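You operate a simulated robot arm through the tools that you are given. There is no shell and no other tool.

You run a simulated robot arm. Do the job below in one go: nothing can be reset, and whatever is moved stays where it is left.

JOB
Put things in order on the upkeep bench. At the end: the yellow bung stands where the white wear block stood; the blue wear block stands where the green bottle stood; the white wear block stands on top of the brown bundle of card; the green bottle from the upkeep bench stands where the yellow bung stood; whatever was shut is shut again. Leave all else as you found it, and nothing knocked over.

It is judged by the outcome, as a careful person would: the job done as asked, and still so three seconds after it is handed in. It fails if anything else is knocked over, pushed out of place, dropped, spilled or broken.

ROBOT AND FRAMES
A 6-joint arm with a two-finger gripper, fixed in place. Base frame: the origin is on the floor under the middle of its stand, x ahead of it, y to its left, z up; the work surface is at about z = 0.86. Readings come in m, degrees, newtons and seconds.
With the tool pointing down near the work surface it reaches from about 0.14 to 0.68 m from the base axis. Its first joint turns from -66.0 to 66.0 degrees. Payload 2.45 kg.
Tool frame: the origin (TCP) lies between the finger pads and is the grasp point; the fingertips stand 0.03 m ahead of it; z points along the fingers, y is the line along which they close. The gripper opens to 0.106 m; its body begins 0.079 m behind the TCP.
Orientation is that of the tool frame in the base frame, as a unit quaternion [x, y, z, w]. With the fingers straight down and closing along the base's y, the tool's x points along the base's -x, its y along +y and its z along -z.

CONTROLS
- The arm moves only by the tool drive_tool. Its argument "plan" is a list of rows, each an object (a shift or turn left out is 0, a gripper value left out holds the last) with "angular": the turn, a rotation vector about the tool's x, y, z in degrees, a list of three; "dp": the shift along the tool's x, y, z in m, a list of three; "fingers": the closure, from 0 (fully open) to 1 (shut). In form: [{"angular": [wx, wy, wz], "dp": [dx, dy, dz], "fingers": fingers}, ...]. A call has 1 to 20 rows; each row shifts and turns the commanded pose from where the row before left it, along the tool's axes as they then stand. Rows are played at 5 a second. More than 0.05 m and 8.6 degrees between two rows, or a gripper value outside its range, and nothing of the call is played. Where a pose cannot be reached the arm comes as near as it can. A force on the tool above 40 N (or 10 N above the force at the start of the call, whichever is more), or a blocked arm, ends the call early, and 0.2 s more pass. Each finger travels about 0.153 m/s and halts on what it meets, pressing with about 28 N; the grip force reading is that of the motor and also rises with nothing between the fingers. The clock runs only during rows and for 0.2 s after the last one: add rows that do not move to give the fingers time. It gives the time, the measured TCP pose, the force on the tool (base axes), the opening and the grip force at its end, in the units of the frame above (readings bear some noise), with the torque about the TCP (base axes, N m) and any sound that the robot's microphone picked up.
- Cameras (640 x 400 px; columns grow to the right, rows downward): "scene" is fixed at [0.0667, 0.4276, 1.3929]; the picture's right is [-0.61, -0.79, 0.00], its down [-0.53, 0.41, -0.74] and it looks along [0.59, -0.45, -0.67] (base axes); focal length 375 px, centre (320, 200). "wrist" rides on the gripper at [0.076, -0.001, -0.106] in the tool frame; the picture's right is [0.02, 1.00, 0.00], its down [-0.78, 0.02, -0.62] and it looks along [-0.62, 0.01, 0.78] (tool axes); focal length 247 px, centre (320, 200). There is no depth. A picture from a camera that has moved, and an enlarged one, comes with that camera's place and axes in the base frame and with its lens.
- get_image(camera): a new picture of that camera. The clock stands still meanwhile.
- close_up(camera, box): a new picture of the part [left, top, right, bottom] of that camera's present view, enlarged. The clock stands still meanwhile.
- job_done(): hands the job in; it is judged then, once.

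Nothing tells you positions but the pictures and the camera data. Unless the task says otherwise, let go and move clear before handing in.

The tools are called after "Call:" by a JSON object that holds its "fn" and its "kwargs". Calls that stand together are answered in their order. drive_tool: Moves the arm, as the interface text tells. Its arguments: {"type":"object","properties":{"plan":{"type":"array","items":{"type":"object","properties":{"angular":{"type":"array","items":{"type":"number"}},"dp":{"type":"array","items":{"type":"number"}},"fingers":{"type":"number"}}}}},"required":["plan"]} The other tools are called the same way: get_image (camera) takes a picture; close_up (camera, box) takes an enlarged picture of a part of a camera's view; job_done () hands the job in.

At the start:

```text
time: 0.0
position: [0.3679, 0.0461, 1.1188]
orientation: [0.0, 1.0, 0.001, 0.0]
ft_force: [-0.2, 1.3, -0.2]
torque: [-0.01, -0.06, -0.02]
width: 0.1059
grip_force: 0.0
```

scene: 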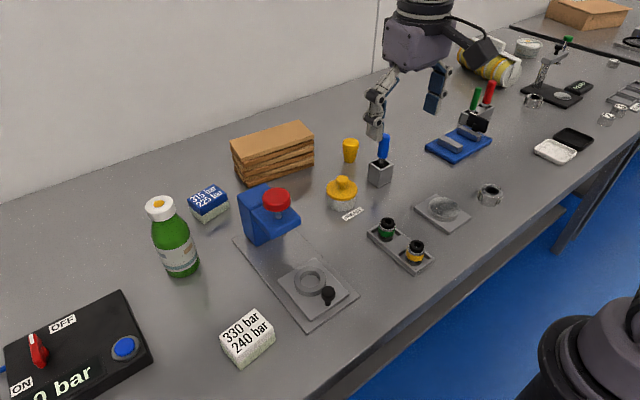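
wrist: 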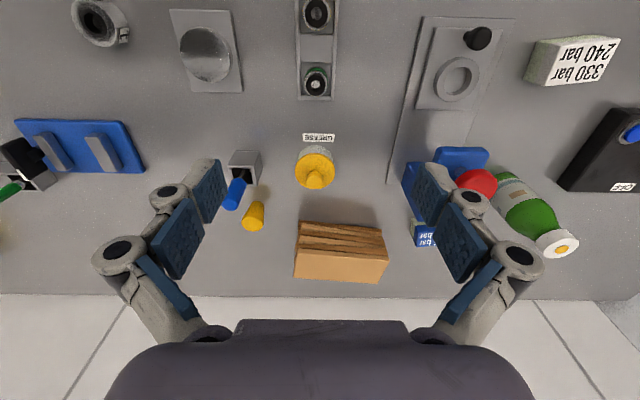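

The bench shows a green bottle, white and blue wear blocks, a yellow bung (small, tapered) near the brown card bundle, plus a yellow-topped grease pot and other fixtures. I'll look closer before moving anything.

Call:
{"fn": "close_up", "kwargs": {"camera": "scene", "box": [140, 110, 300, 290]}}

Call:
{"fn": "close_up", "kwargs": {"camera": "scene", "box": [220, 100, 420, 225]}}

Call:
{"fn": "close_up", "kwargs": {"camera": "scene", "box": [190, 275, 390, 400]}}

Call:
{"fn": "close_up", "kwargs": {"camera": "scene", "box": [420, 0, 640, 160]}}

Call:
{"fn": "close_up", "kwargs": {"camera": "wrist", "box": [220, 100, 420, 300]}}

```text
2.22 times, centred on (220, 200) of scene
camera zoom: at [0.0667, 0.4276, 1.3929], right [-0.61, -0.79, 0.0], down [-0.53, 0.41, -0.74], along [0.59, -0.45, -0.67], focal length 833 px, centre (542, 200)
```

zoom: 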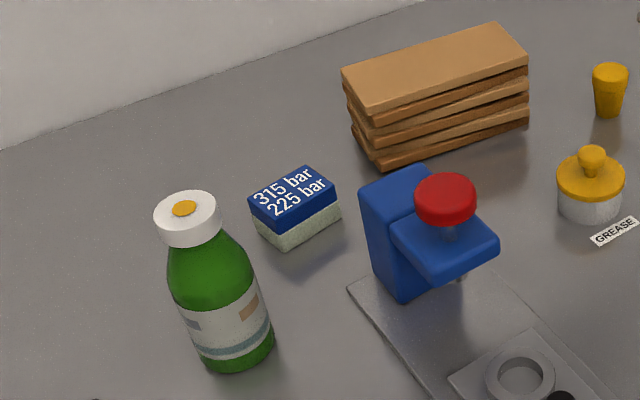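

```text
3.20 times, centred on (320, 162) of scene
camera zoom: at [0.0667, 0.4276, 1.3929], right [-0.61, -0.79, 0.0], down [-0.53, 0.41, -0.74], along [0.59, -0.45, -0.67], focal length 1199 px, centre (320, 320)
```

zoom: 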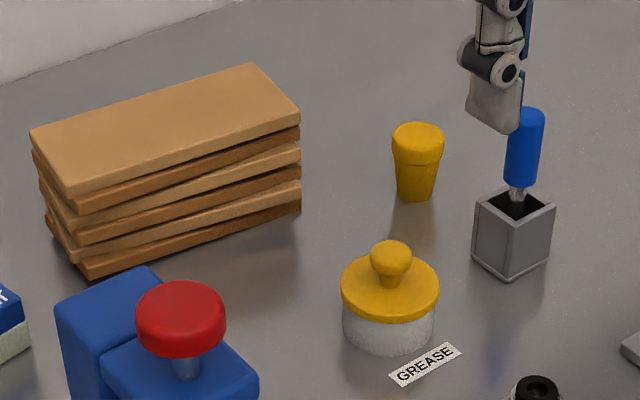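

```text
3.20 times, centred on (290, 338) of scene
camera zoom: at [0.0667, 0.4276, 1.3929], right [-0.61, -0.79, 0.0], down [-0.53, 0.41, -0.74], along [0.59, -0.45, -0.67], focal length 1199 px, centre (416, -240)
```

zoom: 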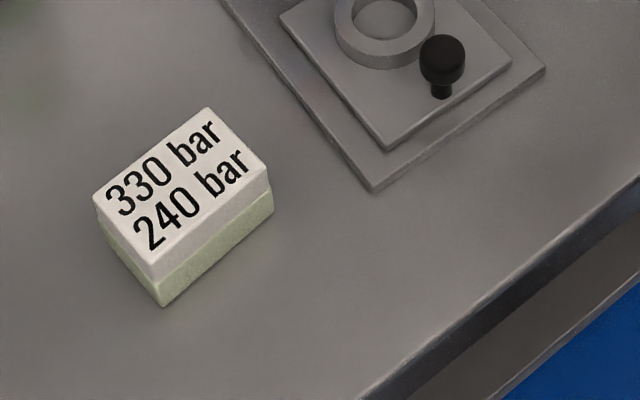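

```text
2.50 times, centred on (530, 80) of scene
camera zoom: at [0.0667, 0.4276, 1.3929], right [-0.61, -0.79, 0.0], down [-0.53, 0.41, -0.74], along [0.59, -0.45, -0.67], focal length 937 px, centre (-205, 500)
```

zoom: 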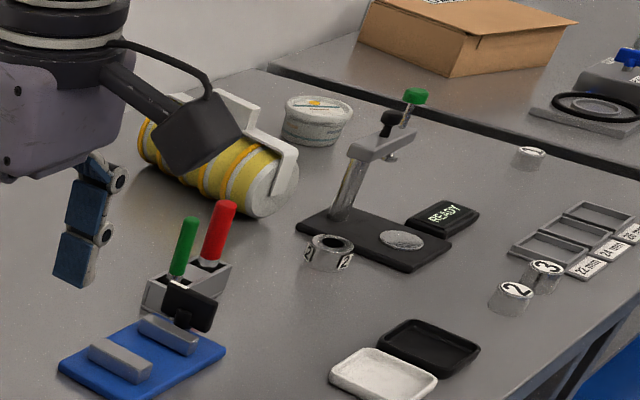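

```text
2.00 times, centred on (320, 200) of wrist
camera zoom: at [0.2914, 0.0429, 1.2272], right [-0.02, 1.0, 0.0], down [0.78, 0.02, 0.62], along [0.62, 0.01, -0.78], focal length 494 px, centre (320, 200)
```

zoom: 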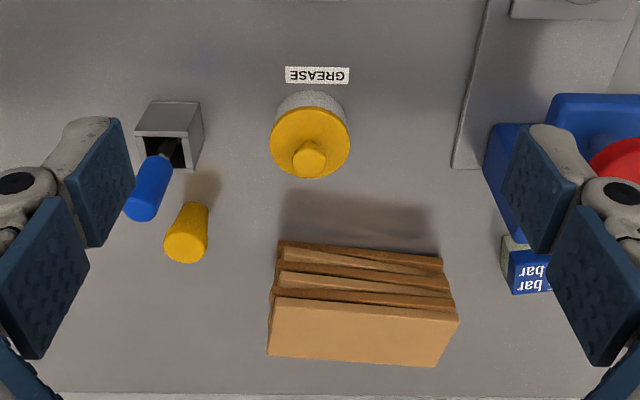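

The yellow bung is the small tapered plug at about (0.606, -0.075). I put the white block at (0.345, 0.347), the blue block at (0.64, 0.27), the bottle at (0.545, 0.367) and the card bundle at about (0.70, 0.075), with its top near z 0.93. First I'll check how far out the arm reaches above the bundle, staying high, and get a better view from there.

Call:
{"fn": "drive_tool", "kwargs": {"plan": [{"dp": [-0.03, 0.003, 0]}, {"dp": [-0.035, 0.003, 0]}, {"dp": [-0.035, 0.003, 0]}, {"dp": [-0.035, 0.003, 0]}, {"dp": [-0.035, 0.003, 0]}, {"dp": [-0.035, 0.003, 0]}, {"dp": [-0.035, 0.003, 0]}, {"dp": [-0.03, 0.003, 0]}, {"dp": [0, 0, 0]}, {"dp": [0, 0, 0]}]}}

```text
time: 2.2
position: [0.6102, 0.0674, 1.1155]
orientation: [-0.001, 1.0, 0.001, 0.001]
ft_force: [0.8, 0.8, -0.2]
torque: [0.05, 0.0, -0.02]
width: 0.1061
grip_force: 0.0
out of reach, approached as far as the arm can: row 8
```

At z 1.115 with the tool straight down, the arm stops at about x = 0.61, so the far items will need an outward tilt. I'll take pictures from here to refine the positions.

Call:
{"fn": "get_image", "kwargs": {"camera": "wrist"}}

Call:
{"fn": "get_image", "kwargs": {"camera": "scene"}}

```text
taken
camera wrist: at [0.5341, 0.0641, 1.2224], right [-0.02, 1.0, 0.0], down [0.78, 0.02, 0.62], along [0.62, 0.01, -0.78], focal length 247 px, centre (320, 200)
```

wrist: 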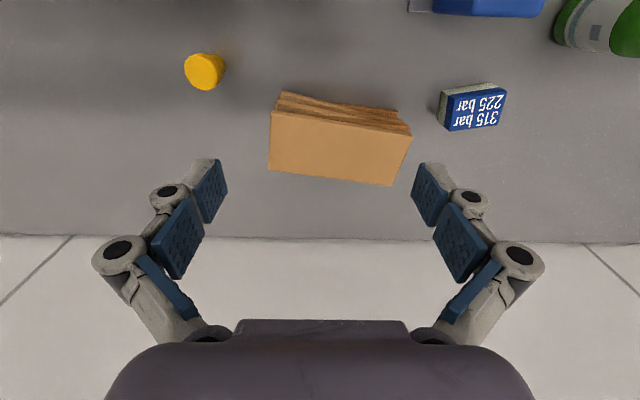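

```text
taken
```

scene: 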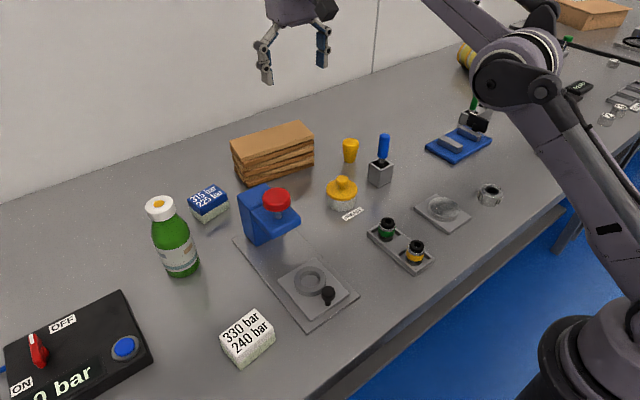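

Call:
{"fn": "close_up", "kwargs": {"camera": "wrist", "box": [160, 40, 320, 200]}}

Call:
{"fn": "close_up", "kwargs": {"camera": "wrist", "box": [260, 70, 420, 200]}}

Call:
{"fn": "close_up", "kwargs": {"camera": "wrist", "box": [400, 0, 640, 150]}}

```text
2.50 times, centred on (240, 120) of wrist
camera zoom: at [0.5341, 0.0641, 1.2224], right [-0.02, 1.0, 0.0], down [0.78, 0.02, 0.62], along [0.62, 0.01, -0.78], focal length 617 px, centre (520, 400)
```

zoom: 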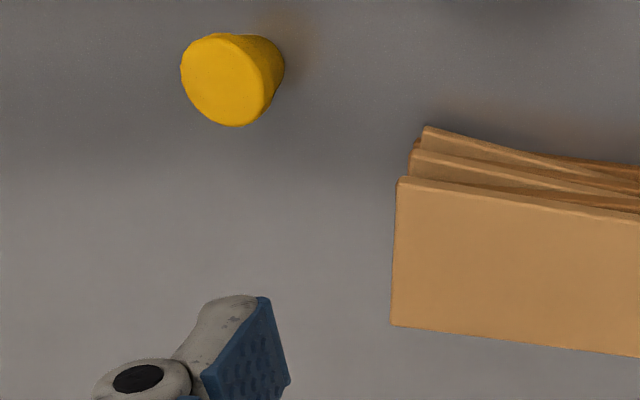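

```text
3.08 times, centred on (340, 135) of wrist
camera zoom: at [0.5341, 0.0641, 1.2224], right [-0.02, 1.0, 0.0], down [0.78, 0.02, 0.62], along [0.62, 0.01, -0.78], focal length 760 px, centre (258, 400)
```

zoom: 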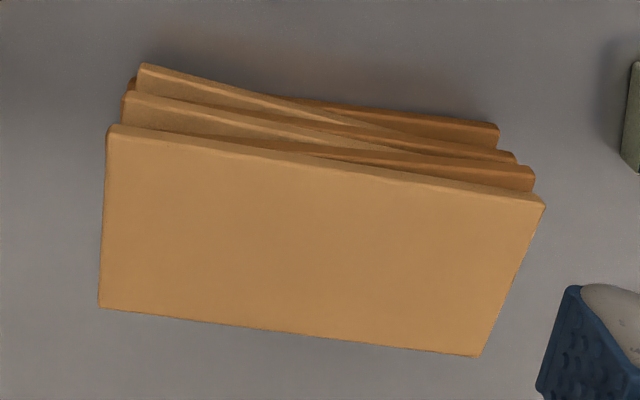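

```text
2.67 times, centred on (520, 75) of wrist
camera zoom: at [0.5341, 0.0641, 1.2224], right [-0.02, 1.0, 0.0], down [0.78, 0.02, 0.62], along [0.62, 0.01, -0.78], focal length 659 px, centre (-213, 533)
```

zoom: 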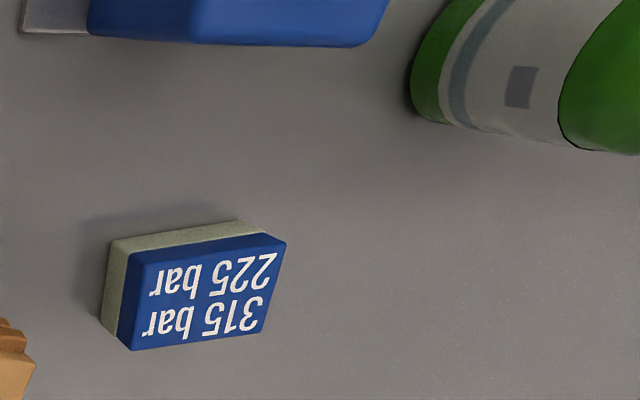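

The wrist view puts the bung at about (0.598, -0.072), the blue block at (0.639, 0.268) turned about 10°, and the bundle centred at about (0.685, 0.089) with its top near z 0.935. I'll move high over the white block next.

Call:
{"fn": "drive_tool", "kwargs": {"plan": [{"dp": [0.03, 0.03, 0]}, {"dp": [0.032, 0.032, 0]}, {"dp": [0.032, 0.032, 0]}, {"dp": [0.032, 0.032, 0]}, {"dp": [0.032, 0.032, 0]}, {"dp": [0.032, 0.032, 0]}, {"dp": [0.032, 0.03, 0]}, {"dp": [0.032, 0.03, 0]}, {"dp": [0, 0, 0]}, {"dp": [0, 0, 0]}]}}

```text
time: 4.4
position: [0.3569, 0.3169, 1.1157]
orientation: [-0.001, 1.0, 0.001, 0.0]
ft_force: [0.5, 0.7, 0.6]
torque: [-0.03, 0.0, -0.03]
width: 0.1061
grip_force: 0.0
```

Call:
{"fn": "get_image", "kwargs": {"camera": "wrist"}}

```text
taken
camera wrist: at [0.2798, 0.3152, 1.2225], right [-0.02, 1.0, 0.0], down [0.78, 0.02, 0.62], along [0.62, 0.01, -0.78], focal length 247 px, centre (320, 200)
```

wrist: 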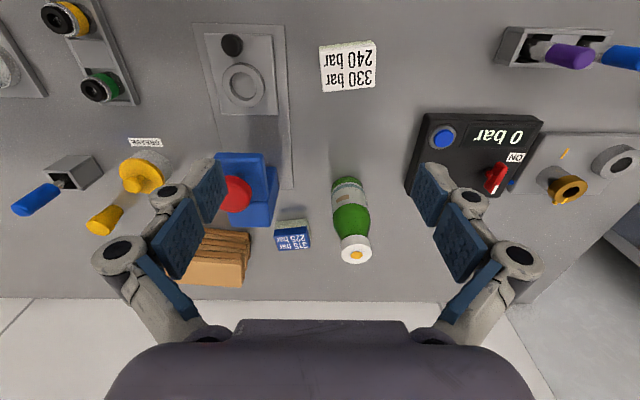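

Call:
{"fn": "close_up", "kwargs": {"camera": "wrist", "box": [300, 20, 400, 110]}}

Call:
{"fn": "close_up", "kwargs": {"camera": "wrist", "box": [260, 150, 420, 280]}}

```text
4.44 times, centred on (350, 65) of wrist
camera zoom: at [0.2798, 0.3152, 1.2225], right [-0.02, 1.0, 0.0], down [0.78, 0.02, 0.62], along [0.62, 0.01, -0.78], focal length 1098 px, centre (187, 800)
```

zoom: 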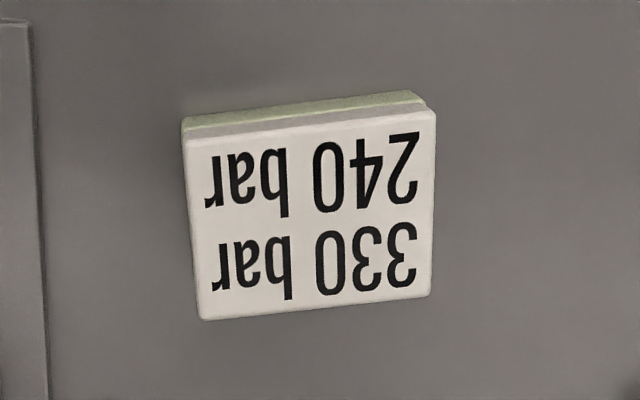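

```text
3.08 times, centred on (340, 215) of wrist
camera zoom: at [0.2798, 0.3152, 1.2225], right [-0.02, 1.0, 0.0], down [0.78, 0.02, 0.62], along [0.62, 0.01, -0.78], focal length 760 px, centre (258, 154)
```

zoom: 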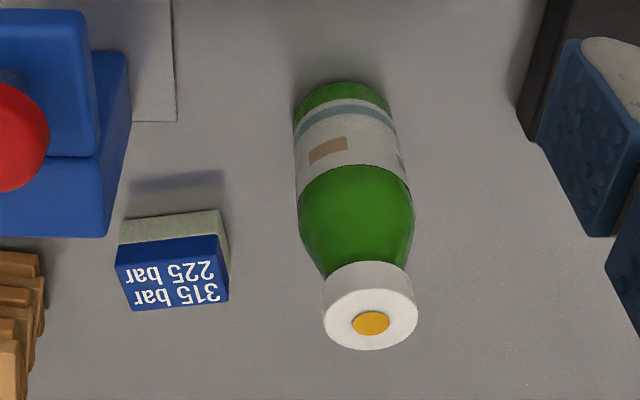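

The white block is at about (0.340, 0.348), turned 7.5°, and the bottle axis is at about (0.545, 0.369) with its top near z 1.008. I'll take the white block with a 15° outward tilt, because placing it on the bundle needs that tilt. I start by rotating and coming part of the way down.

Call:
{"fn": "drive_tool", "kwargs": {"plan": [{"angular": [0, 0, -7.5]}, {"angular": [0, -7.5, 0]}, {"angular": [0, -7.5, 0]}, {"dp": [0.0162, 0.0325, -0.0043]}, {"dp": [0.00776, 0, 0.02898]}, {"dp": [0.00776, 0, 0.02898]}, {"dp": [0.00776, 0, 0.02898]}, {"dp": [0.00776, 0, 0.02898]}, {"dp": [0, 0, 0]}, {"dp": [0, 0, 0]}]}}

Call:
{"fn": "get_image", "kwargs": {"camera": "wrist"}}

Call:
{"fn": "get_image", "kwargs": {"camera": "scene"}}

```text
time: 6.6
position: [0.3355, 0.3458, 0.9962]
orientation: [-0.065, 0.989, 0.009, 0.13]
ft_force: [0.6, -0.3, -0.2]
torque: [-0.01, 0.01, 0.01]
width: 0.1059
grip_force: 0.1
```

```text
taken
camera wrist: at [0.2347, 0.3311, 1.079], right [-0.15, 0.99, 0.0], down [0.59, 0.09, 0.8], along [0.79, 0.12, -0.6], focal length 247 px, centre (320, 200)
```

wrist: 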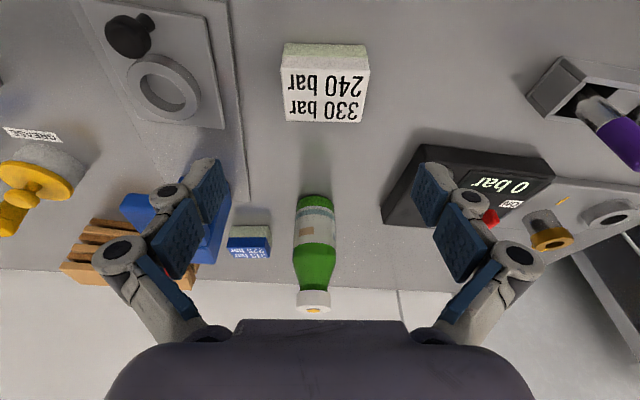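

```text
taken
```

scene: 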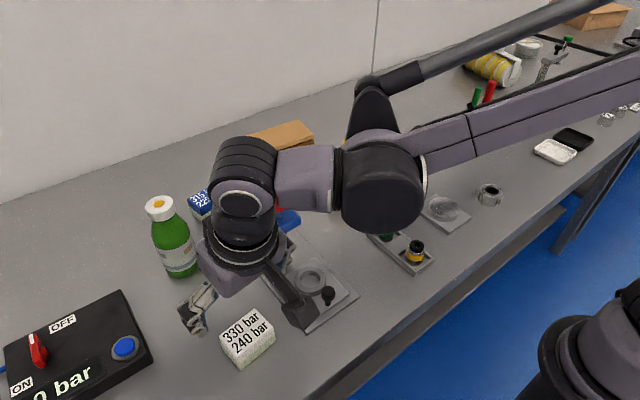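

The orientation is right and the block is centred between the open fingers. I'll go straight down and close on it.

Call:
{"fn": "drive_tool", "kwargs": {"plan": [{"dp": [0.00621, 0.001, 0.02318]}, {"dp": [0.00621, 0, 0.02318]}, {"dp": [0.00621, 0, 0.02318]}, {"dp": [0.00621, 0, 0.02318]}, {"dp": [0, 0, 0]}, {"dp": [0, 0, 0]}]}}

Call:
{"fn": "get_image", "kwargs": {"camera": "wrist"}}

Call:
{"fn": "get_image", "kwargs": {"camera": "scene"}}

```text
time: 8.0
position: [0.3364, 0.3471, 0.8986]
orientation: [-0.066, 0.989, 0.009, 0.13]
ft_force: [0.0, -1.0, 0.5]
torque: [0.03, 0.0, 0.0]
width: 0.1058
grip_force: 0.0
```

```text
taken
camera wrist: at [0.2351, 0.3319, 0.9831], right [-0.15, 0.99, 0.0], down [0.59, 0.09, 0.8], along [0.79, 0.12, -0.6], focal length 247 px, centre (320, 200)
```

wrist: 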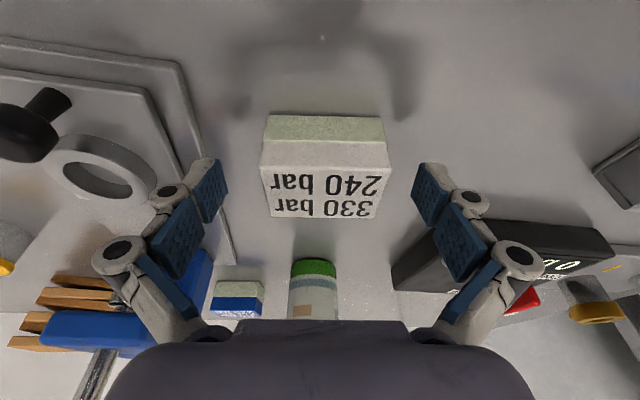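

```text
taken
```

scene: 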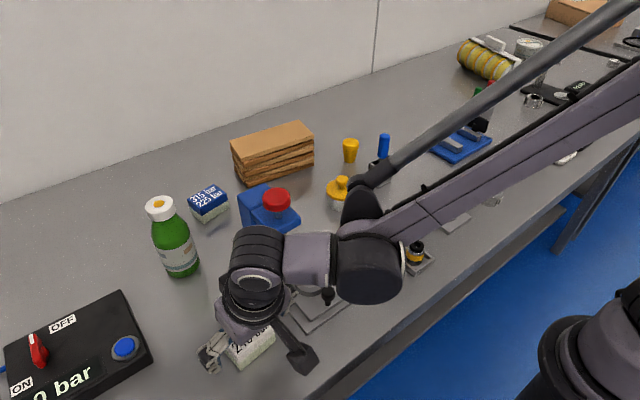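

Call:
{"fn": "drive_tool", "kwargs": {"plan": [{"fingers": 0.3}, {"fingers": 0.38}, {"fingers": 0.6}, {"fingers": 0.6}, {"fingers": 0.6}]}}

```text
time: 9.2
position: [0.3359, 0.3476, 0.8999]
orientation: [-0.066, 0.989, 0.009, 0.131]
ft_force: [-0.4, 1.0, 3.4]
torque: [0.05, 0.01, 0.0]
width: 0.0633
grip_force: 27.7
```

The block is gripped at 63 mm. I'll lift it straight up and check.

Call:
{"fn": "drive_tool", "kwargs": {"plan": [{"dp": [-0.0026, 0, -0.00966]}, {"dp": [-0.0052, 0, -0.01932]}, {"dp": [-0.00776, 0, -0.02898]}, {"dp": [-0.00776, 0, -0.02898]}, {"dp": [-0.00776, 0, -0.02898]}, {"dp": [-0.00776, 0, -0.02898]}, {"dp": [-0.00776, 0, -0.02898]}, {"dp": [-0.00776, 0, -0.02898]}, {"dp": [0, 0, 0]}, {"dp": [0, 0, 0]}]}}

Call:
{"fn": "get_image", "kwargs": {"camera": "wrist"}}

```text
time: 11.4
position: [0.3358, 0.3469, 1.1107]
orientation: [-0.066, 0.989, 0.01, 0.13]
ft_force: [0.6, 0.1, -1.1]
torque: [0.01, 0.0, -0.01]
width: 0.0632
grip_force: 27.9
```

```text
taken
camera wrist: at [0.2353, 0.3315, 1.1942], right [-0.15, 0.99, 0.0], down [0.59, 0.09, 0.8], along [0.79, 0.12, -0.6], focal length 247 px, centre (320, 200)
```

wrist: 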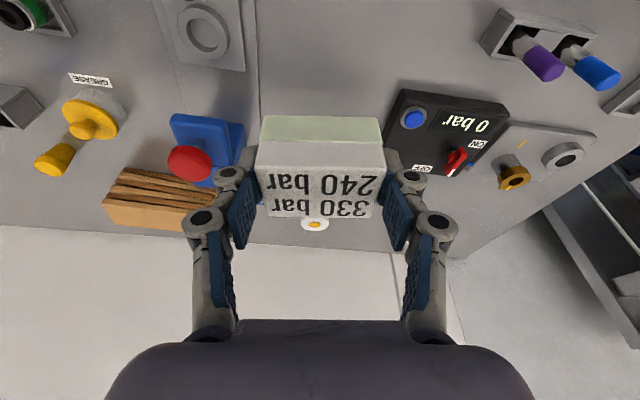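

Call:
{"fn": "drive_tool", "kwargs": {"plan": [{"dp": [-0.02433, -0.02883, 0.00882]}, {"dp": [-0.02433, -0.02883, 0.00882]}, {"dp": [-0.02433, -0.02883, 0.00882]}, {"dp": [-0.02433, -0.02883, 0.00882]}, {"dp": [-0.02433, -0.02883, 0.00882]}, {"dp": [-0.02433, -0.02883, 0.00882]}, {"dp": [-0.02433, -0.02883, 0.00882]}, {"dp": [-0.02433, -0.02883, 0.00882]}, {"dp": [-0.02433, -0.02883, 0.00882]}, {"angular": [1.618, 0, 6.04]}, {"angular": [1.618, 0, 6.04]}, {"dp": [0, 0, 0]}, {"dp": [0, 0, 0]}]}}

Call:
{"fn": "get_image", "kwargs": {"camera": "wrist"}}

Call:
{"fn": "get_image", "kwargs": {"camera": "scene"}}

```text
time: 14.2
position: [0.6001, 0.1199, 1.0904]
orientation: [0.043, 0.991, -0.005, 0.13]
ft_force: [-0.7, -0.2, -1.4]
torque: [-0.01, 0.05, -0.01]
width: 0.0633
grip_force: 28.3
```

```text
taken
camera wrist: at [0.4984, 0.1272, 1.1735], right [0.07, 1.0, 0.0], down [0.59, -0.04, 0.8], along [0.8, -0.06, -0.6], focal length 247 px, centre (320, 200)
```

wrist: 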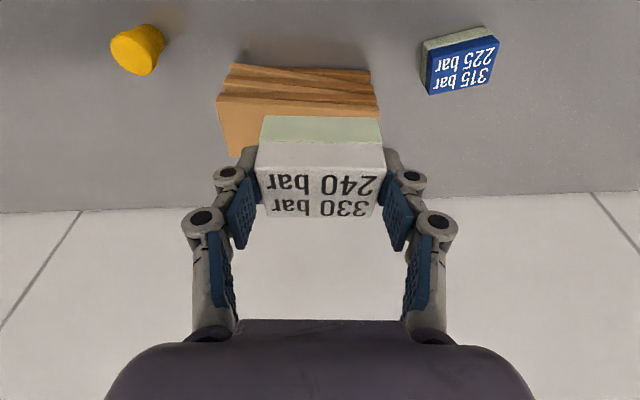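

```text
taken
```

scene: 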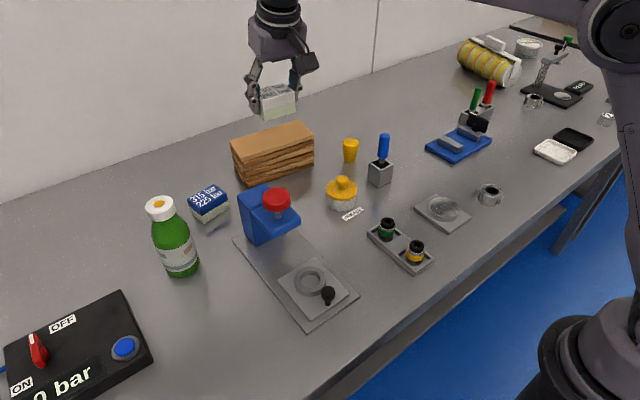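

The block is held level, and the bundle centre reads (0.684, 0.0885) from here too. I'll move over it and down to just above.

Call:
{"fn": "drive_tool", "kwargs": {"plan": [{"dp": [-0.0268, -0.0079, 0.0072]}, {"dp": [-0.0268, -0.0079, 0.0072]}, {"dp": [-0.0268, -0.0079, 0.0072]}, {"dp": [0.00518, 0, 0.01932]}, {"dp": [0.00518, 0, 0.01932]}, {"dp": [0.00518, 0, 0.01932]}, {"dp": [0, 0, 0]}, {"dp": [0, 0, 0]}]}}

Call:
{"fn": "get_image", "kwargs": {"camera": "scene"}}

Call:
{"fn": "get_image", "kwargs": {"camera": "wrist"}}

```text
time: 16.0
position: [0.6804, 0.0882, 1.0306]
orientation: [0.043, 0.991, -0.004, 0.13]
ft_force: [0.7, -0.5, -0.9]
torque: [0.01, 0.03, 0.0]
width: 0.0632
grip_force: 27.9
```

```text
taken
```

scene: 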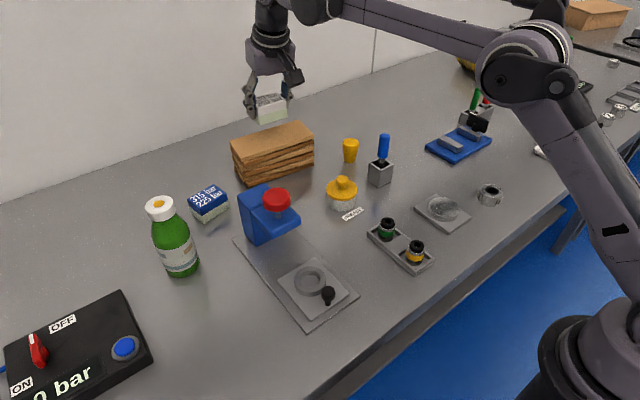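

```text
taken
camera wrist: at [0.5788, 0.0958, 1.1146], right [0.07, 1.0, 0.0], down [0.59, -0.04, 0.8], along [0.8, -0.06, -0.6], focal length 247 px, centre (320, 200)
```

wrist: 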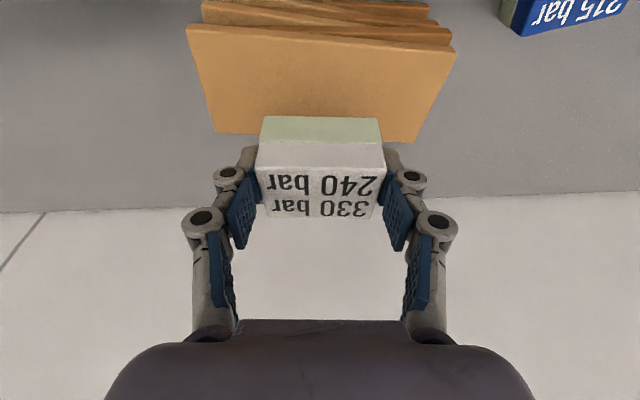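

Call:
{"fn": "drive_tool", "kwargs": {"plan": [{"dp": [0.00518, 0, 0.01932]}, {"dp": [0.0036, 0, 0.01352]}, {"dp": [0.00104, 0, 0.00386]}, {"dp": [0, 0, 0]}]}}

Call:
{"fn": "close_up", "kwargs": {"camera": "scene", "box": [210, 60, 340, 200]}}

```text
time: 17.0
position: [0.6807, 0.0883, 0.9918]
orientation: [0.043, 0.991, -0.004, 0.13]
ft_force: [1.2, 0.1, -1.5]
torque: [0.02, -0.01, 0.0]
width: 0.0635
grip_force: 28.1
```

```text
2.86 times, centred on (275, 130) of scene
camera zoom: at [0.0667, 0.4276, 1.3929], right [-0.61, -0.79, 0.0], down [-0.53, 0.41, -0.74], along [0.59, -0.45, -0.67], focal length 1070 px, centre (449, 400)
```

zoom: 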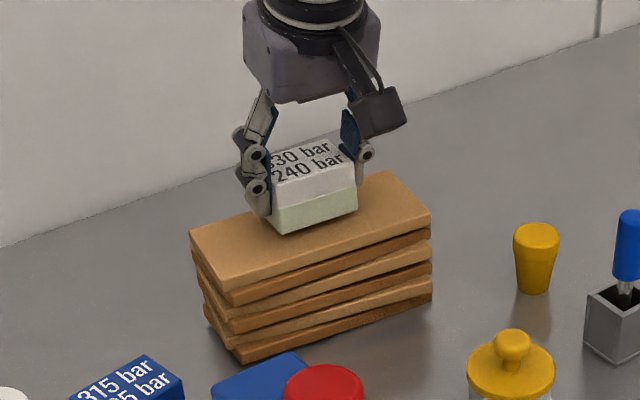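

Call:
{"fn": "drive_tool", "kwargs": {"plan": [{"dp": [0.00104, 0, 0.00386]}, {"dp": [0.00104, 0, 0.00386]}, {"dp": [0.00052, 0, 0.00193]}, {"dp": [0, 0, 0]}]}}

Call:
{"fn": "close_up", "kwargs": {"camera": "scene", "box": [210, 60, 340, 200]}}

```text
time: 18.0
position: [0.6787, 0.0894, 0.9816]
orientation: [0.042, 0.99, -0.005, 0.131]
ft_force: [0.7, -0.3, 18.5]
torque: [0.04, -0.1, 0.04]
width: 0.0637
grip_force: 28.1
```

```text
2.86 times, centred on (275, 130) of scene
camera zoom: at [0.0663, 0.4276, 1.393], right [-0.61, -0.79, 0.0], down [-0.53, 0.41, -0.74], along [0.59, -0.45, -0.67], focal length 1070 px, centre (449, 400)
```

zoom: 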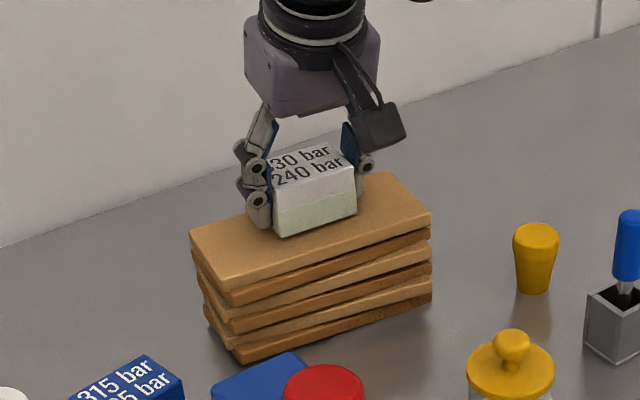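

Contact at TCP z ≈ 0.982 with about 18 N, so the bundle's top is near 0.942. I'll ease up a little before opening.

Call:
{"fn": "drive_tool", "kwargs": {"plan": [{"dp": [-0.0003, 0, -0.001]}, {"dp": [0, 0, 0]}]}}

```text
time: 18.6
position: [0.6808, 0.0899, 0.9827]
orientation: [0.043, 0.991, -0.005, 0.13]
ft_force: [0.7, -1.1, 3.8]
torque: [-0.01, -0.14, -0.03]
width: 0.0633
grip_force: 28.5
```

Call:
{"fn": "drive_tool", "kwargs": {"plan": [{"fingers": 0.39}, {"fingers": 0.36}, {"fingers": 0.3}, {"fingers": 0.15}, {"fingers": 0.0}, {}]}}

Call:
{"fn": "get_image", "kwargs": {"camera": "wrist"}}

Call:
{"fn": "close_up", "kwargs": {"camera": "scene", "box": [210, 60, 340, 200]}}

```text
time: 20.0
position: [0.6803, 0.0901, 0.9835]
orientation: [0.044, 0.991, -0.006, 0.13]
ft_force: [-1.0, 0.5, -0.2]
torque: [-0.02, 0.0, 0.02]
width: 0.1059
grip_force: 0.0
```

```text
taken
camera wrist: at [0.5792, 0.0969, 1.0669], right [0.07, 1.0, 0.0], down [0.59, -0.04, 0.8], along [0.8, -0.06, -0.6], focal length 247 px, centre (320, 200)
```

wrist: 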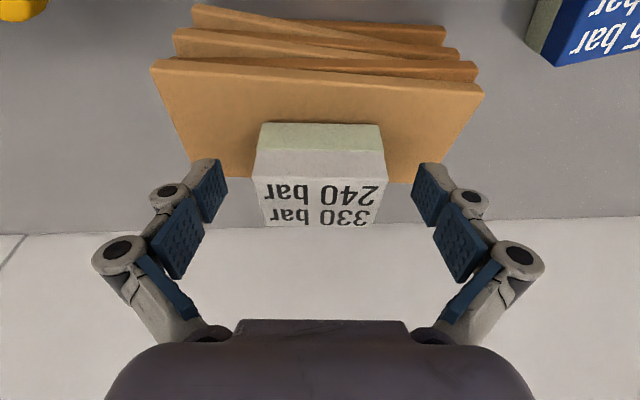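

```text
2.86 times, centred on (275, 130) of scene
camera zoom: at [0.0667, 0.4276, 1.3929], right [-0.61, -0.79, 0.0], down [-0.53, 0.41, -0.74], along [0.59, -0.45, -0.67], focal length 1070 px, centre (449, 400)
```

zoom: 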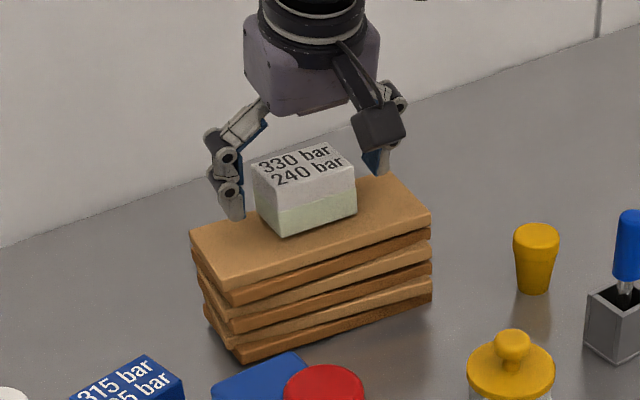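

The white block stands squarely on the bundle. I'll back out along the tool axis, then swing over toward the bung, removing the tilt and yawing about +40° so the wrist camera stays clear of the upright screwdriver.

Call:
{"fn": "drive_tool", "kwargs": {"plan": [{"dp": [0, 0, -0.02]}, {"dp": [0, 0, -0.03]}, {"dp": [0, 0, -0.035]}, {"dp": [0, 0, -0.035]}, {"dp": [0.0187, -0.0368, -0.005]}, {"dp": [0.0187, -0.0368, -0.005]}, {"dp": [0.0187, -0.0368, -0.005]}, {"dp": [0.0187, -0.0368, -0.005]}, {"angular": [0, 7.5, 0]}, {"angular": [0, 7.5, 0]}, {"angular": [0, 0, -7.5]}, {"angular": [0, 0, -7.5]}, {"angular": [0, 0, -7.5]}, {"angular": [0, 0, -7.5]}, {"angular": [0, 0, -7.5]}, {"angular": [0, 0, -7.5]}, {}, {}]}}

Call:
{"fn": "get_image", "kwargs": {"camera": "wrist"}}

Call:
{"fn": "get_image", "kwargs": {"camera": "scene"}}

```text
time: 23.8
position: [0.5603, -0.0471, 1.0985]
orientation: [-0.343, 0.939, 0.0, 0.0]
ft_force: [-0.3, 0.2, 0.2]
torque: [0.01, -0.01, 0.05]
width: 0.1062
grip_force: 0.0
```

```text
taken
camera wrist: at [0.502, -0.0983, 1.2062], right [-0.66, 0.75, 0.0], down [0.59, 0.52, 0.62], along [0.47, 0.41, -0.78], focal length 247 px, centre (320, 200)
```

wrist: 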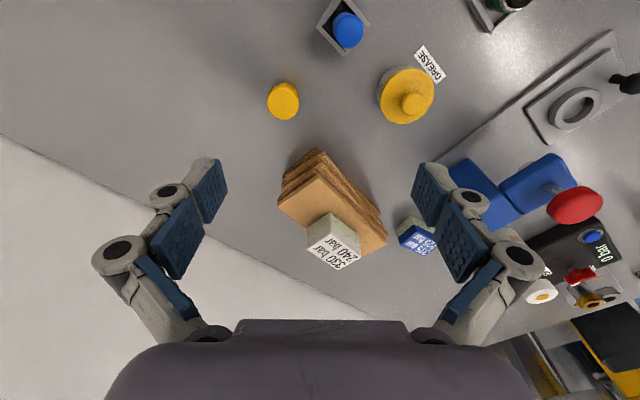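

```text
taken
```

scene: 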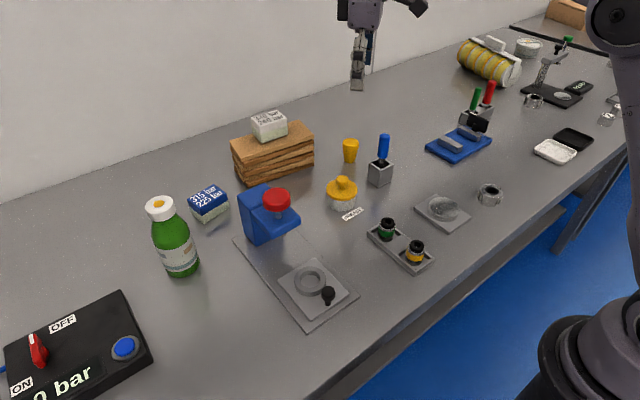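

Call:
{"fn": "close_up", "kwargs": {"camera": "wrist", "box": [240, 60, 340, 130]}}

Call:
{"fn": "close_up", "kwargs": {"camera": "wrist", "box": [260, 0, 460, 130]}}

```text
5.71 times, centred on (290, 95) of wrist
camera zoom: at [0.502, -0.0983, 1.2062], right [-0.66, 0.75, 0.0], down [0.59, 0.52, 0.62], along [0.47, 0.41, -0.78], focal length 1411 px, centre (491, 800)
```

zoom: 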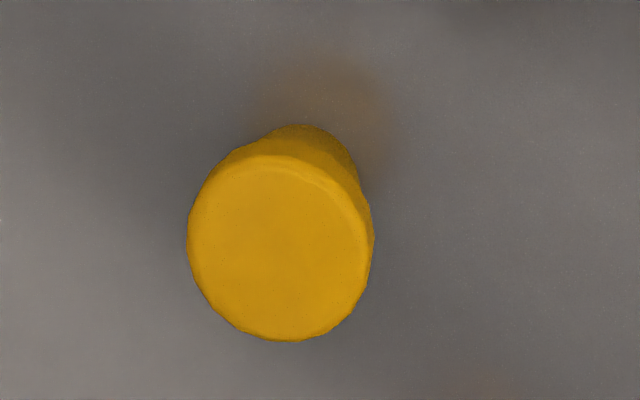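

```text
3.08 times, centred on (360, 65) of wrist
camera zoom: at [0.502, -0.0983, 1.2062], right [-0.66, 0.75, 0.0], down [0.59, 0.52, 0.62], along [0.47, 0.41, -0.78], focal length 760 px, centre (197, 615)
```

zoom: 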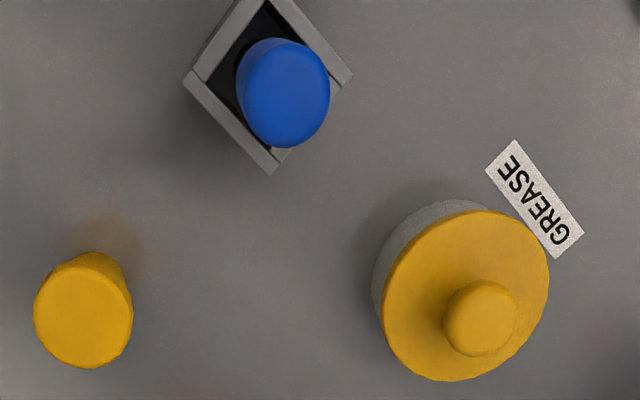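

The bung's top centre reads (0.599, -0.0715), diameter about 37 mm. I'll go above it, partly closed to keep a small footprint, and lower to just over it.

Call:
{"fn": "drive_tool", "kwargs": {"plan": [{"dp": [-0.0069, -0.0218, 0], "fingers": 0.3}, {"dp": [-0.0069, -0.0218, 0]}, {"dp": [0, 0, 0.03]}, {"dp": [0, 0, 0.035]}, {"dp": [0, 0, 0.035]}, {"dp": [0, 0, 0.035]}, {}, {}]}}

Call:
{"fn": "get_image", "kwargs": {"camera": "wrist"}}

Call:
{"fn": "close_up", "kwargs": {"camera": "scene", "box": [260, 60, 440, 220]}}

```text
time: 25.6
position: [0.5974, -0.0719, 0.9631]
orientation: [-0.343, 0.939, 0.001, 0.001]
ft_force: [0.3, -0.2, -0.4]
torque: [-0.03, -0.05, 0.0]
width: 0.0741
grip_force: 0.0
```

```text
taken
camera wrist: at [0.541, -0.123, 1.0703], right [-0.66, 0.75, 0.0], down [0.59, 0.52, 0.62], along [0.47, 0.41, -0.78], focal length 247 px, centre (320, 200)
```

wrist: 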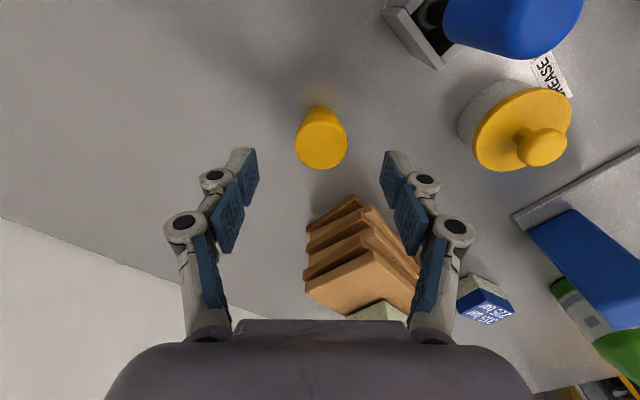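

```text
2.50 times, centred on (350, 140) of scene
camera zoom: at [0.0667, 0.4276, 1.3929], right [-0.61, -0.79, 0.0], down [-0.53, 0.41, -0.74], along [0.59, -0.45, -0.67], focal length 937 px, centre (245, 350)
```

zoom: 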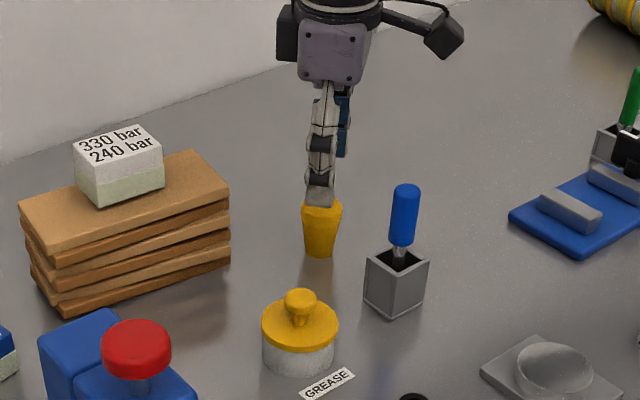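

The bung is centred between the fingers. Next I go down and grip.

Call:
{"fn": "drive_tool", "kwargs": {"plan": [{"dp": [0, 0, 0.02]}, {"dp": [0, 0, 0.02]}, {"dp": [0, 0, 0.018]}, {}, {"fingers": 0.5}, {"fingers": 0.58}, {"fingers": 0.75}, {"fingers": 0.75}, {"fingers": 0.75}]}}

Call:
{"fn": "get_image", "kwargs": {"camera": "wrist"}}

Call:
{"fn": "close_up", "kwargs": {"camera": "scene", "box": [260, 60, 440, 220]}}

```text
time: 27.6
position: [0.5977, -0.0718, 0.9068]
orientation: [-0.343, 0.939, 0.001, 0.002]
ft_force: [-0.3, 0.5, 4.6]
torque: [-0.02, -0.08, 0.02]
width: 0.035
grip_force: 28.2
```

```text
taken
camera wrist: at [0.5409, -0.1223, 1.0131], right [-0.66, 0.75, 0.0], down [0.59, 0.52, 0.62], along [0.47, 0.41, -0.78], focal length 247 px, centre (320, 200)
```

wrist: 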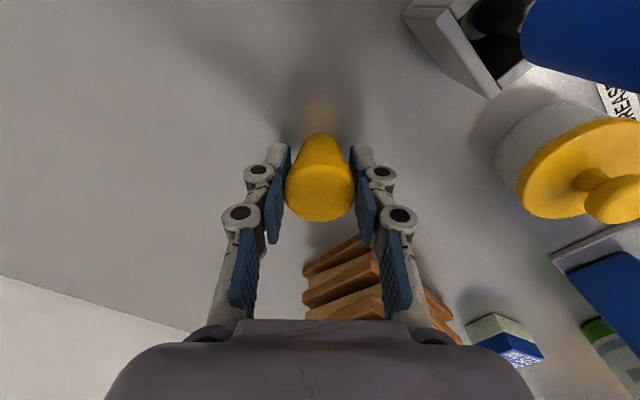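

```text
2.50 times, centred on (350, 140) of scene
camera zoom: at [0.0666, 0.4276, 1.3929], right [-0.61, -0.79, 0.0], down [-0.53, 0.41, -0.74], along [0.59, -0.45, -0.67], focal length 937 px, centre (245, 350)
```

zoom: 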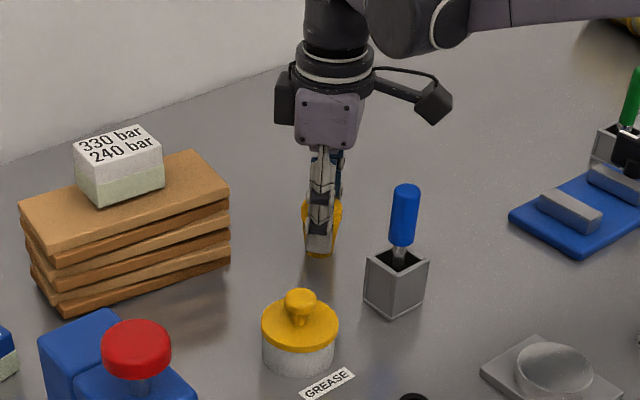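

Gripped at 35 mm. I'll lift straight up and carry it to above the white block's old spot.

Call:
{"fn": "drive_tool", "kwargs": {"plan": [{"dp": [0, 0, -0.01]}, {"dp": [0, 0, -0.02]}, {"dp": [0, 0, -0.035]}, {"dp": [0, 0, -0.04]}, {"dp": [0, 0, -0.04]}, {"dp": [0, 0, -0.04]}, {"dp": [-0.00614, 0.0406, 0]}, {"dp": [-0.00614, 0.0406, 0]}, {"dp": [-0.00614, 0.0406, 0]}, {"dp": [-0.00614, 0.0406, 0]}, {"dp": [-0.00614, 0.0406, 0]}, {"dp": [-0.00614, 0.0406, 0]}, {"dp": [-0.00614, 0.0406, 0]}, {"dp": [-0.00614, 0.0406, 0]}, {"dp": [-0.00614, 0.0406, 0]}, {"dp": [-0.00614, 0.0406, 0]}, {"dp": [-0.00614, 0.0406, 0]}, {"dp": [-0.00614, 0.0406, 0]}, {}, {}]}}

Call:
{"fn": "get_image", "kwargs": {"camera": "wrist"}}

Call:
{"fn": "get_image", "kwargs": {"camera": "scene"}}

```text
time: 31.8
position: [0.3409, 0.3495, 1.092]
orientation: [-0.342, 0.94, -0.001, 0.001]
ft_force: [-0.2, -0.2, -0.8]
torque: [0.0, -0.02, -0.02]
width: 0.0354
grip_force: 27.2
```

```text
taken
camera wrist: at [0.283, 0.2973, 1.1976], right [-0.66, 0.75, 0.0], down [0.59, 0.52, 0.62], along [0.47, 0.41, -0.78], focal length 247 px, centre (320, 200)
```

wrist: 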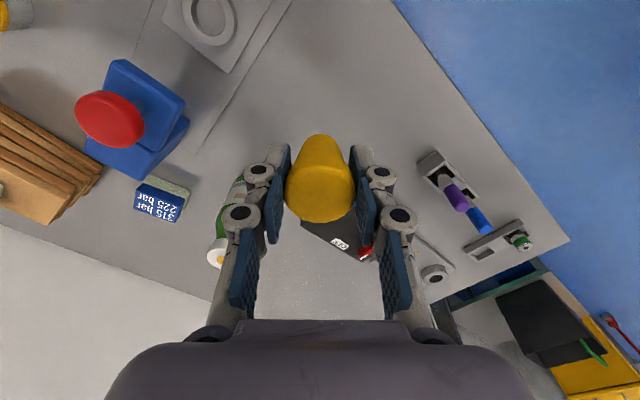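

```text
taken
```

scene: 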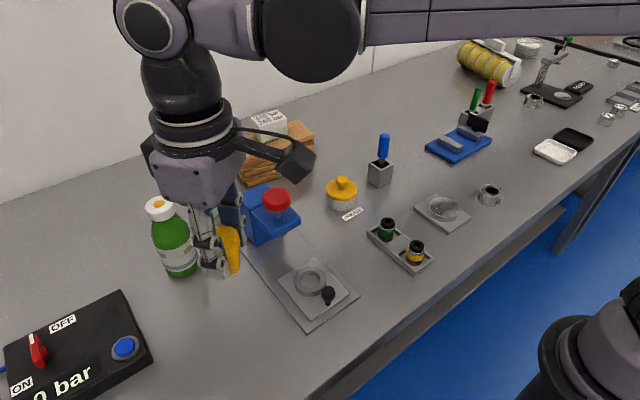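

Call:
{"fn": "drive_tool", "kwargs": {"plan": [{"dp": [0.003, -0.0006, 0.03]}, {"dp": [0, 0, 0.04]}, {"dp": [0, 0, 0.04]}, {"dp": [0, 0, 0.035]}, {"dp": [0, 0, 0.02]}, {}, {}]}}

Call:
{"fn": "get_image", "kwargs": {"camera": "wrist"}}

Call:
{"fn": "get_image", "kwargs": {"camera": "scene"}}

```text
time: 33.4
position: [0.3384, 0.3458, 0.9263]
orientation: [-0.343, 0.939, 0.0, 0.001]
ft_force: [-0.2, -0.3, 0.3]
torque: [0.01, 0.03, 0.0]
width: 0.0354
grip_force: 28.1
```

```text
taken
camera wrist: at [0.2811, 0.2954, 1.0328], right [-0.66, 0.75, 0.0], down [0.59, 0.52, 0.62], along [0.47, 0.41, -0.78], focal length 247 px, centre (320, 200)
```

wrist: 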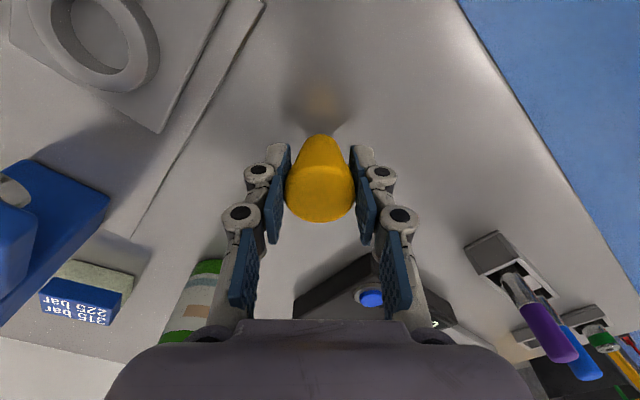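

```text
taken
```

scene: 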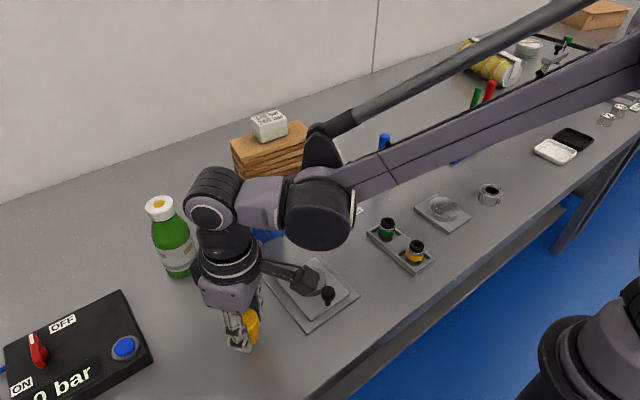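

Call:
{"fn": "drive_tool", "kwargs": {"plan": [{"dp": [-0.001, 0.0005, 0.006]}, {"dp": [0, 0, 0.005]}, {"dp": [0, 0, 0.004]}, {"dp": [0, 0, 0.0025]}, {}]}}

```text
time: 34.6
position: [0.3398, 0.3473, 0.9081]
orientation: [-0.343, 0.939, 0.001, 0.001]
ft_force: [0.5, -0.6, -0.2]
torque: [-0.02, -0.02, -0.01]
width: 0.0352
grip_force: 28.3
```

Call:
{"fn": "drive_tool", "kwargs": {"plan": [{"dp": [0, 0, 0.0012]}, {"dp": [0, 0, 0.0008]}, {}]}}

```text
time: 35.4
position: [0.3398, 0.3461, 0.9063]
orientation: [-0.342, 0.94, 0.002, 0.001]
ft_force: [-0.7, 0.0, -1.5]
torque: [0.01, 0.0, 0.06]
width: 0.0353
grip_force: 28.1
```

Call:
{"fn": "drive_tool", "kwargs": {"plan": [{"dp": [0, 0, 0.0012]}, {"dp": [0, 0, 0.0008]}, {}]}}

Call:
{"fn": "close_up", "kwargs": {"camera": "scene", "box": [190, 270, 320, 370]}}

```text
time: 36.2
position: [0.3395, 0.3471, 0.9056]
orientation: [-0.342, 0.94, 0.001, 0.001]
ft_force: [-0.2, 1.1, 23.6]
torque: [0.06, -0.04, -0.02]
width: 0.0361
grip_force: 28.2
```

```text
4.00 times, centred on (255, 320) of scene
camera zoom: at [0.0664, 0.4274, 1.393], right [-0.61, -0.79, 0.0], down [-0.53, 0.41, -0.74], along [0.59, -0.45, -0.67], focal length 1499 px, centre (580, -280)
```

zoom: 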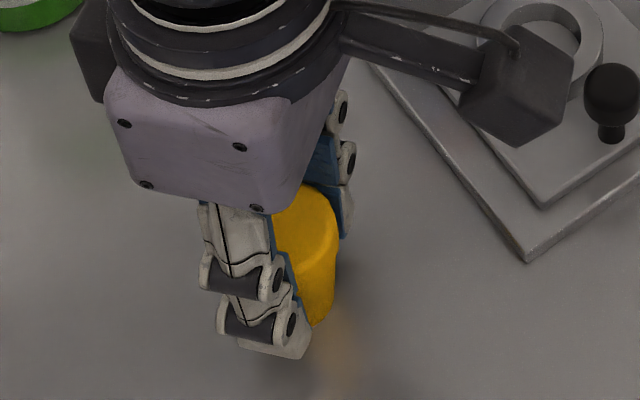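

Call:
{"fn": "drive_tool", "kwargs": {"plan": [{"dp": [0, 0, -0.0012]}, {}]}}

```text
time: 36.8
position: [0.3396, 0.3464, 0.9068]
orientation: [-0.343, 0.939, 0.0, 0.001]
ft_force: [0.9, 0.4, 7.6]
torque: [-0.04, -0.12, 0.0]
width: 0.0351
grip_force: 27.6
```

Call:
{"fn": "drive_tool", "kwargs": {"plan": [{"dp": [0, 0, -0.0004], "fingers": 0.66}, {"fingers": 0.63}, {"fingers": 0.58}, {"fingers": 0.5}, {"fingers": 0.4}, {"fingers": 0.3}, {}]}}

Call:
{"fn": "get_image", "kwargs": {"camera": "wrist"}}

Call:
{"fn": "close_up", "kwargs": {"camera": "scene", "box": [190, 270, 320, 370]}}

```text
time: 38.4
position: [0.3407, 0.3469, 0.9071]
orientation: [-0.343, 0.939, 0.0, 0.002]
ft_force: [0.3, 0.2, 0.1]
torque: [-0.05, 0.01, -0.02]
width: 0.074
grip_force: 0.0
```

```text
taken
camera wrist: at [0.2817, 0.2961, 1.0134], right [-0.66, 0.75, 0.0], down [0.59, 0.52, 0.62], along [0.47, 0.41, -0.78], focal length 247 px, centre (320, 200)
```

wrist: 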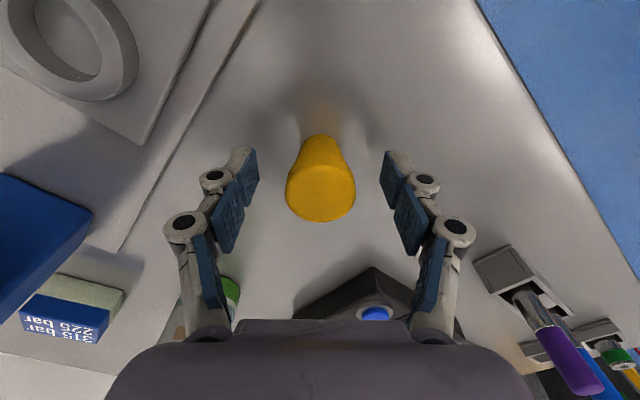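

```text
4.00 times, centred on (255, 320) of scene
camera zoom: at [0.0667, 0.4276, 1.3929], right [-0.61, -0.79, 0.0], down [-0.53, 0.41, -0.74], along [0.59, -0.45, -0.67], focal length 1499 px, centre (580, -280)
```

zoom: 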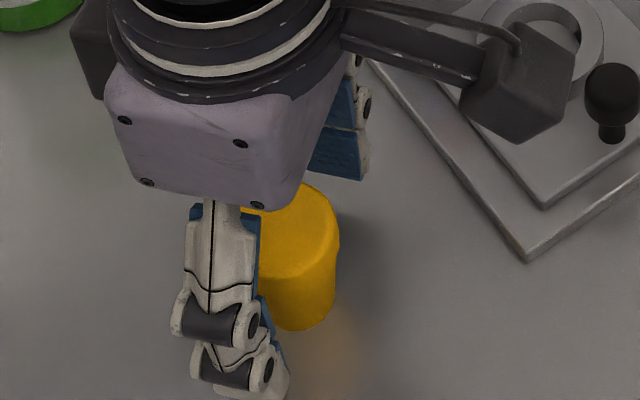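

The bung stands on the white block's old spot. I'll rise clear, tilt 12°, and move near the green bottle to check its position.

Call:
{"fn": "drive_tool", "kwargs": {"plan": [{"dp": [0, 0, -0.015]}, {"dp": [0, 0, -0.03]}, {"dp": [0, 0, -0.04]}, {"dp": [0, 0, -0.045]}, {"dp": [0, 0, -0.045]}, {"angular": [0, -6, 0], "dp": [0, 0, -0.01]}, {"angular": [0, -6, 0]}, {"dp": [-0.022, -0.0286, 0.0047], "fingers": 0.1}, {"dp": [-0.022, -0.0286, 0.0047]}, {"dp": [-0.022, -0.0286, 0.0047]}, {"dp": [-0.022, -0.0286, 0.0047]}, {}, {}]}}

Call:
{"fn": "get_image", "kwargs": {"camera": "wrist"}}

Call:
{"fn": "get_image", "kwargs": {"camera": "scene"}}

```text
time: 41.2
position: [0.4824, 0.318, 1.0913]
orientation: [-0.342, 0.934, 0.036, 0.099]
ft_force: [0.1, 0.3, 0.7]
torque: [0.01, 0.02, 0.01]
width: 0.0955
grip_force: 0.1
```

```text
taken
camera wrist: at [0.4085, 0.2539, 1.1798], right [-0.66, 0.75, 0.0], down [0.48, 0.42, 0.77], along [0.58, 0.51, -0.64], focal length 247 px, centre (320, 200)
```

wrist: 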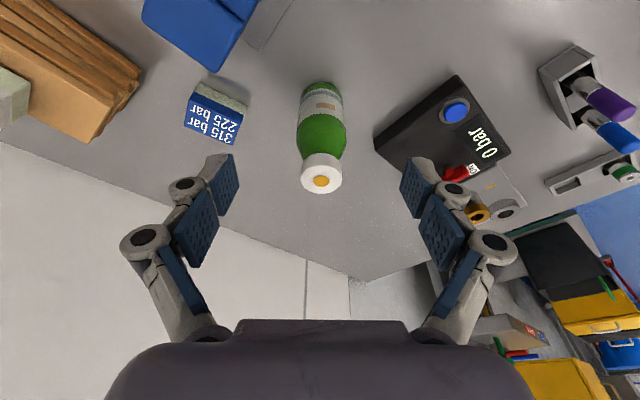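

```text
taken
```

scene: 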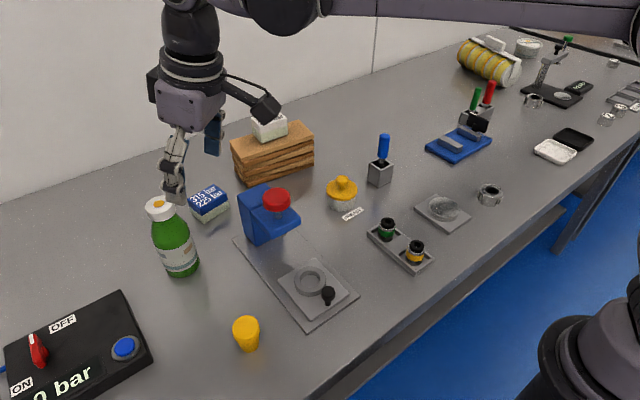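

Call:
{"fn": "close_up", "kwargs": {"camera": "wrist", "box": [260, 70, 400, 200]}}

```text
3.08 times, centred on (330, 135) of wrist
camera zoom: at [0.4085, 0.2539, 1.1798], right [-0.66, 0.75, 0.0], down [0.48, 0.42, 0.77], along [0.58, 0.51, -0.64], focal length 760 px, centre (289, 400)
```

zoom: 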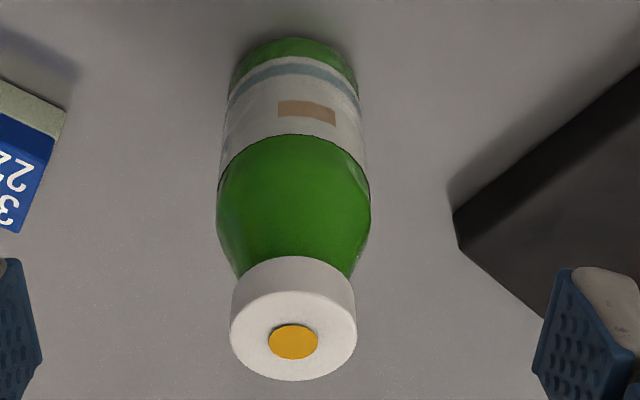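

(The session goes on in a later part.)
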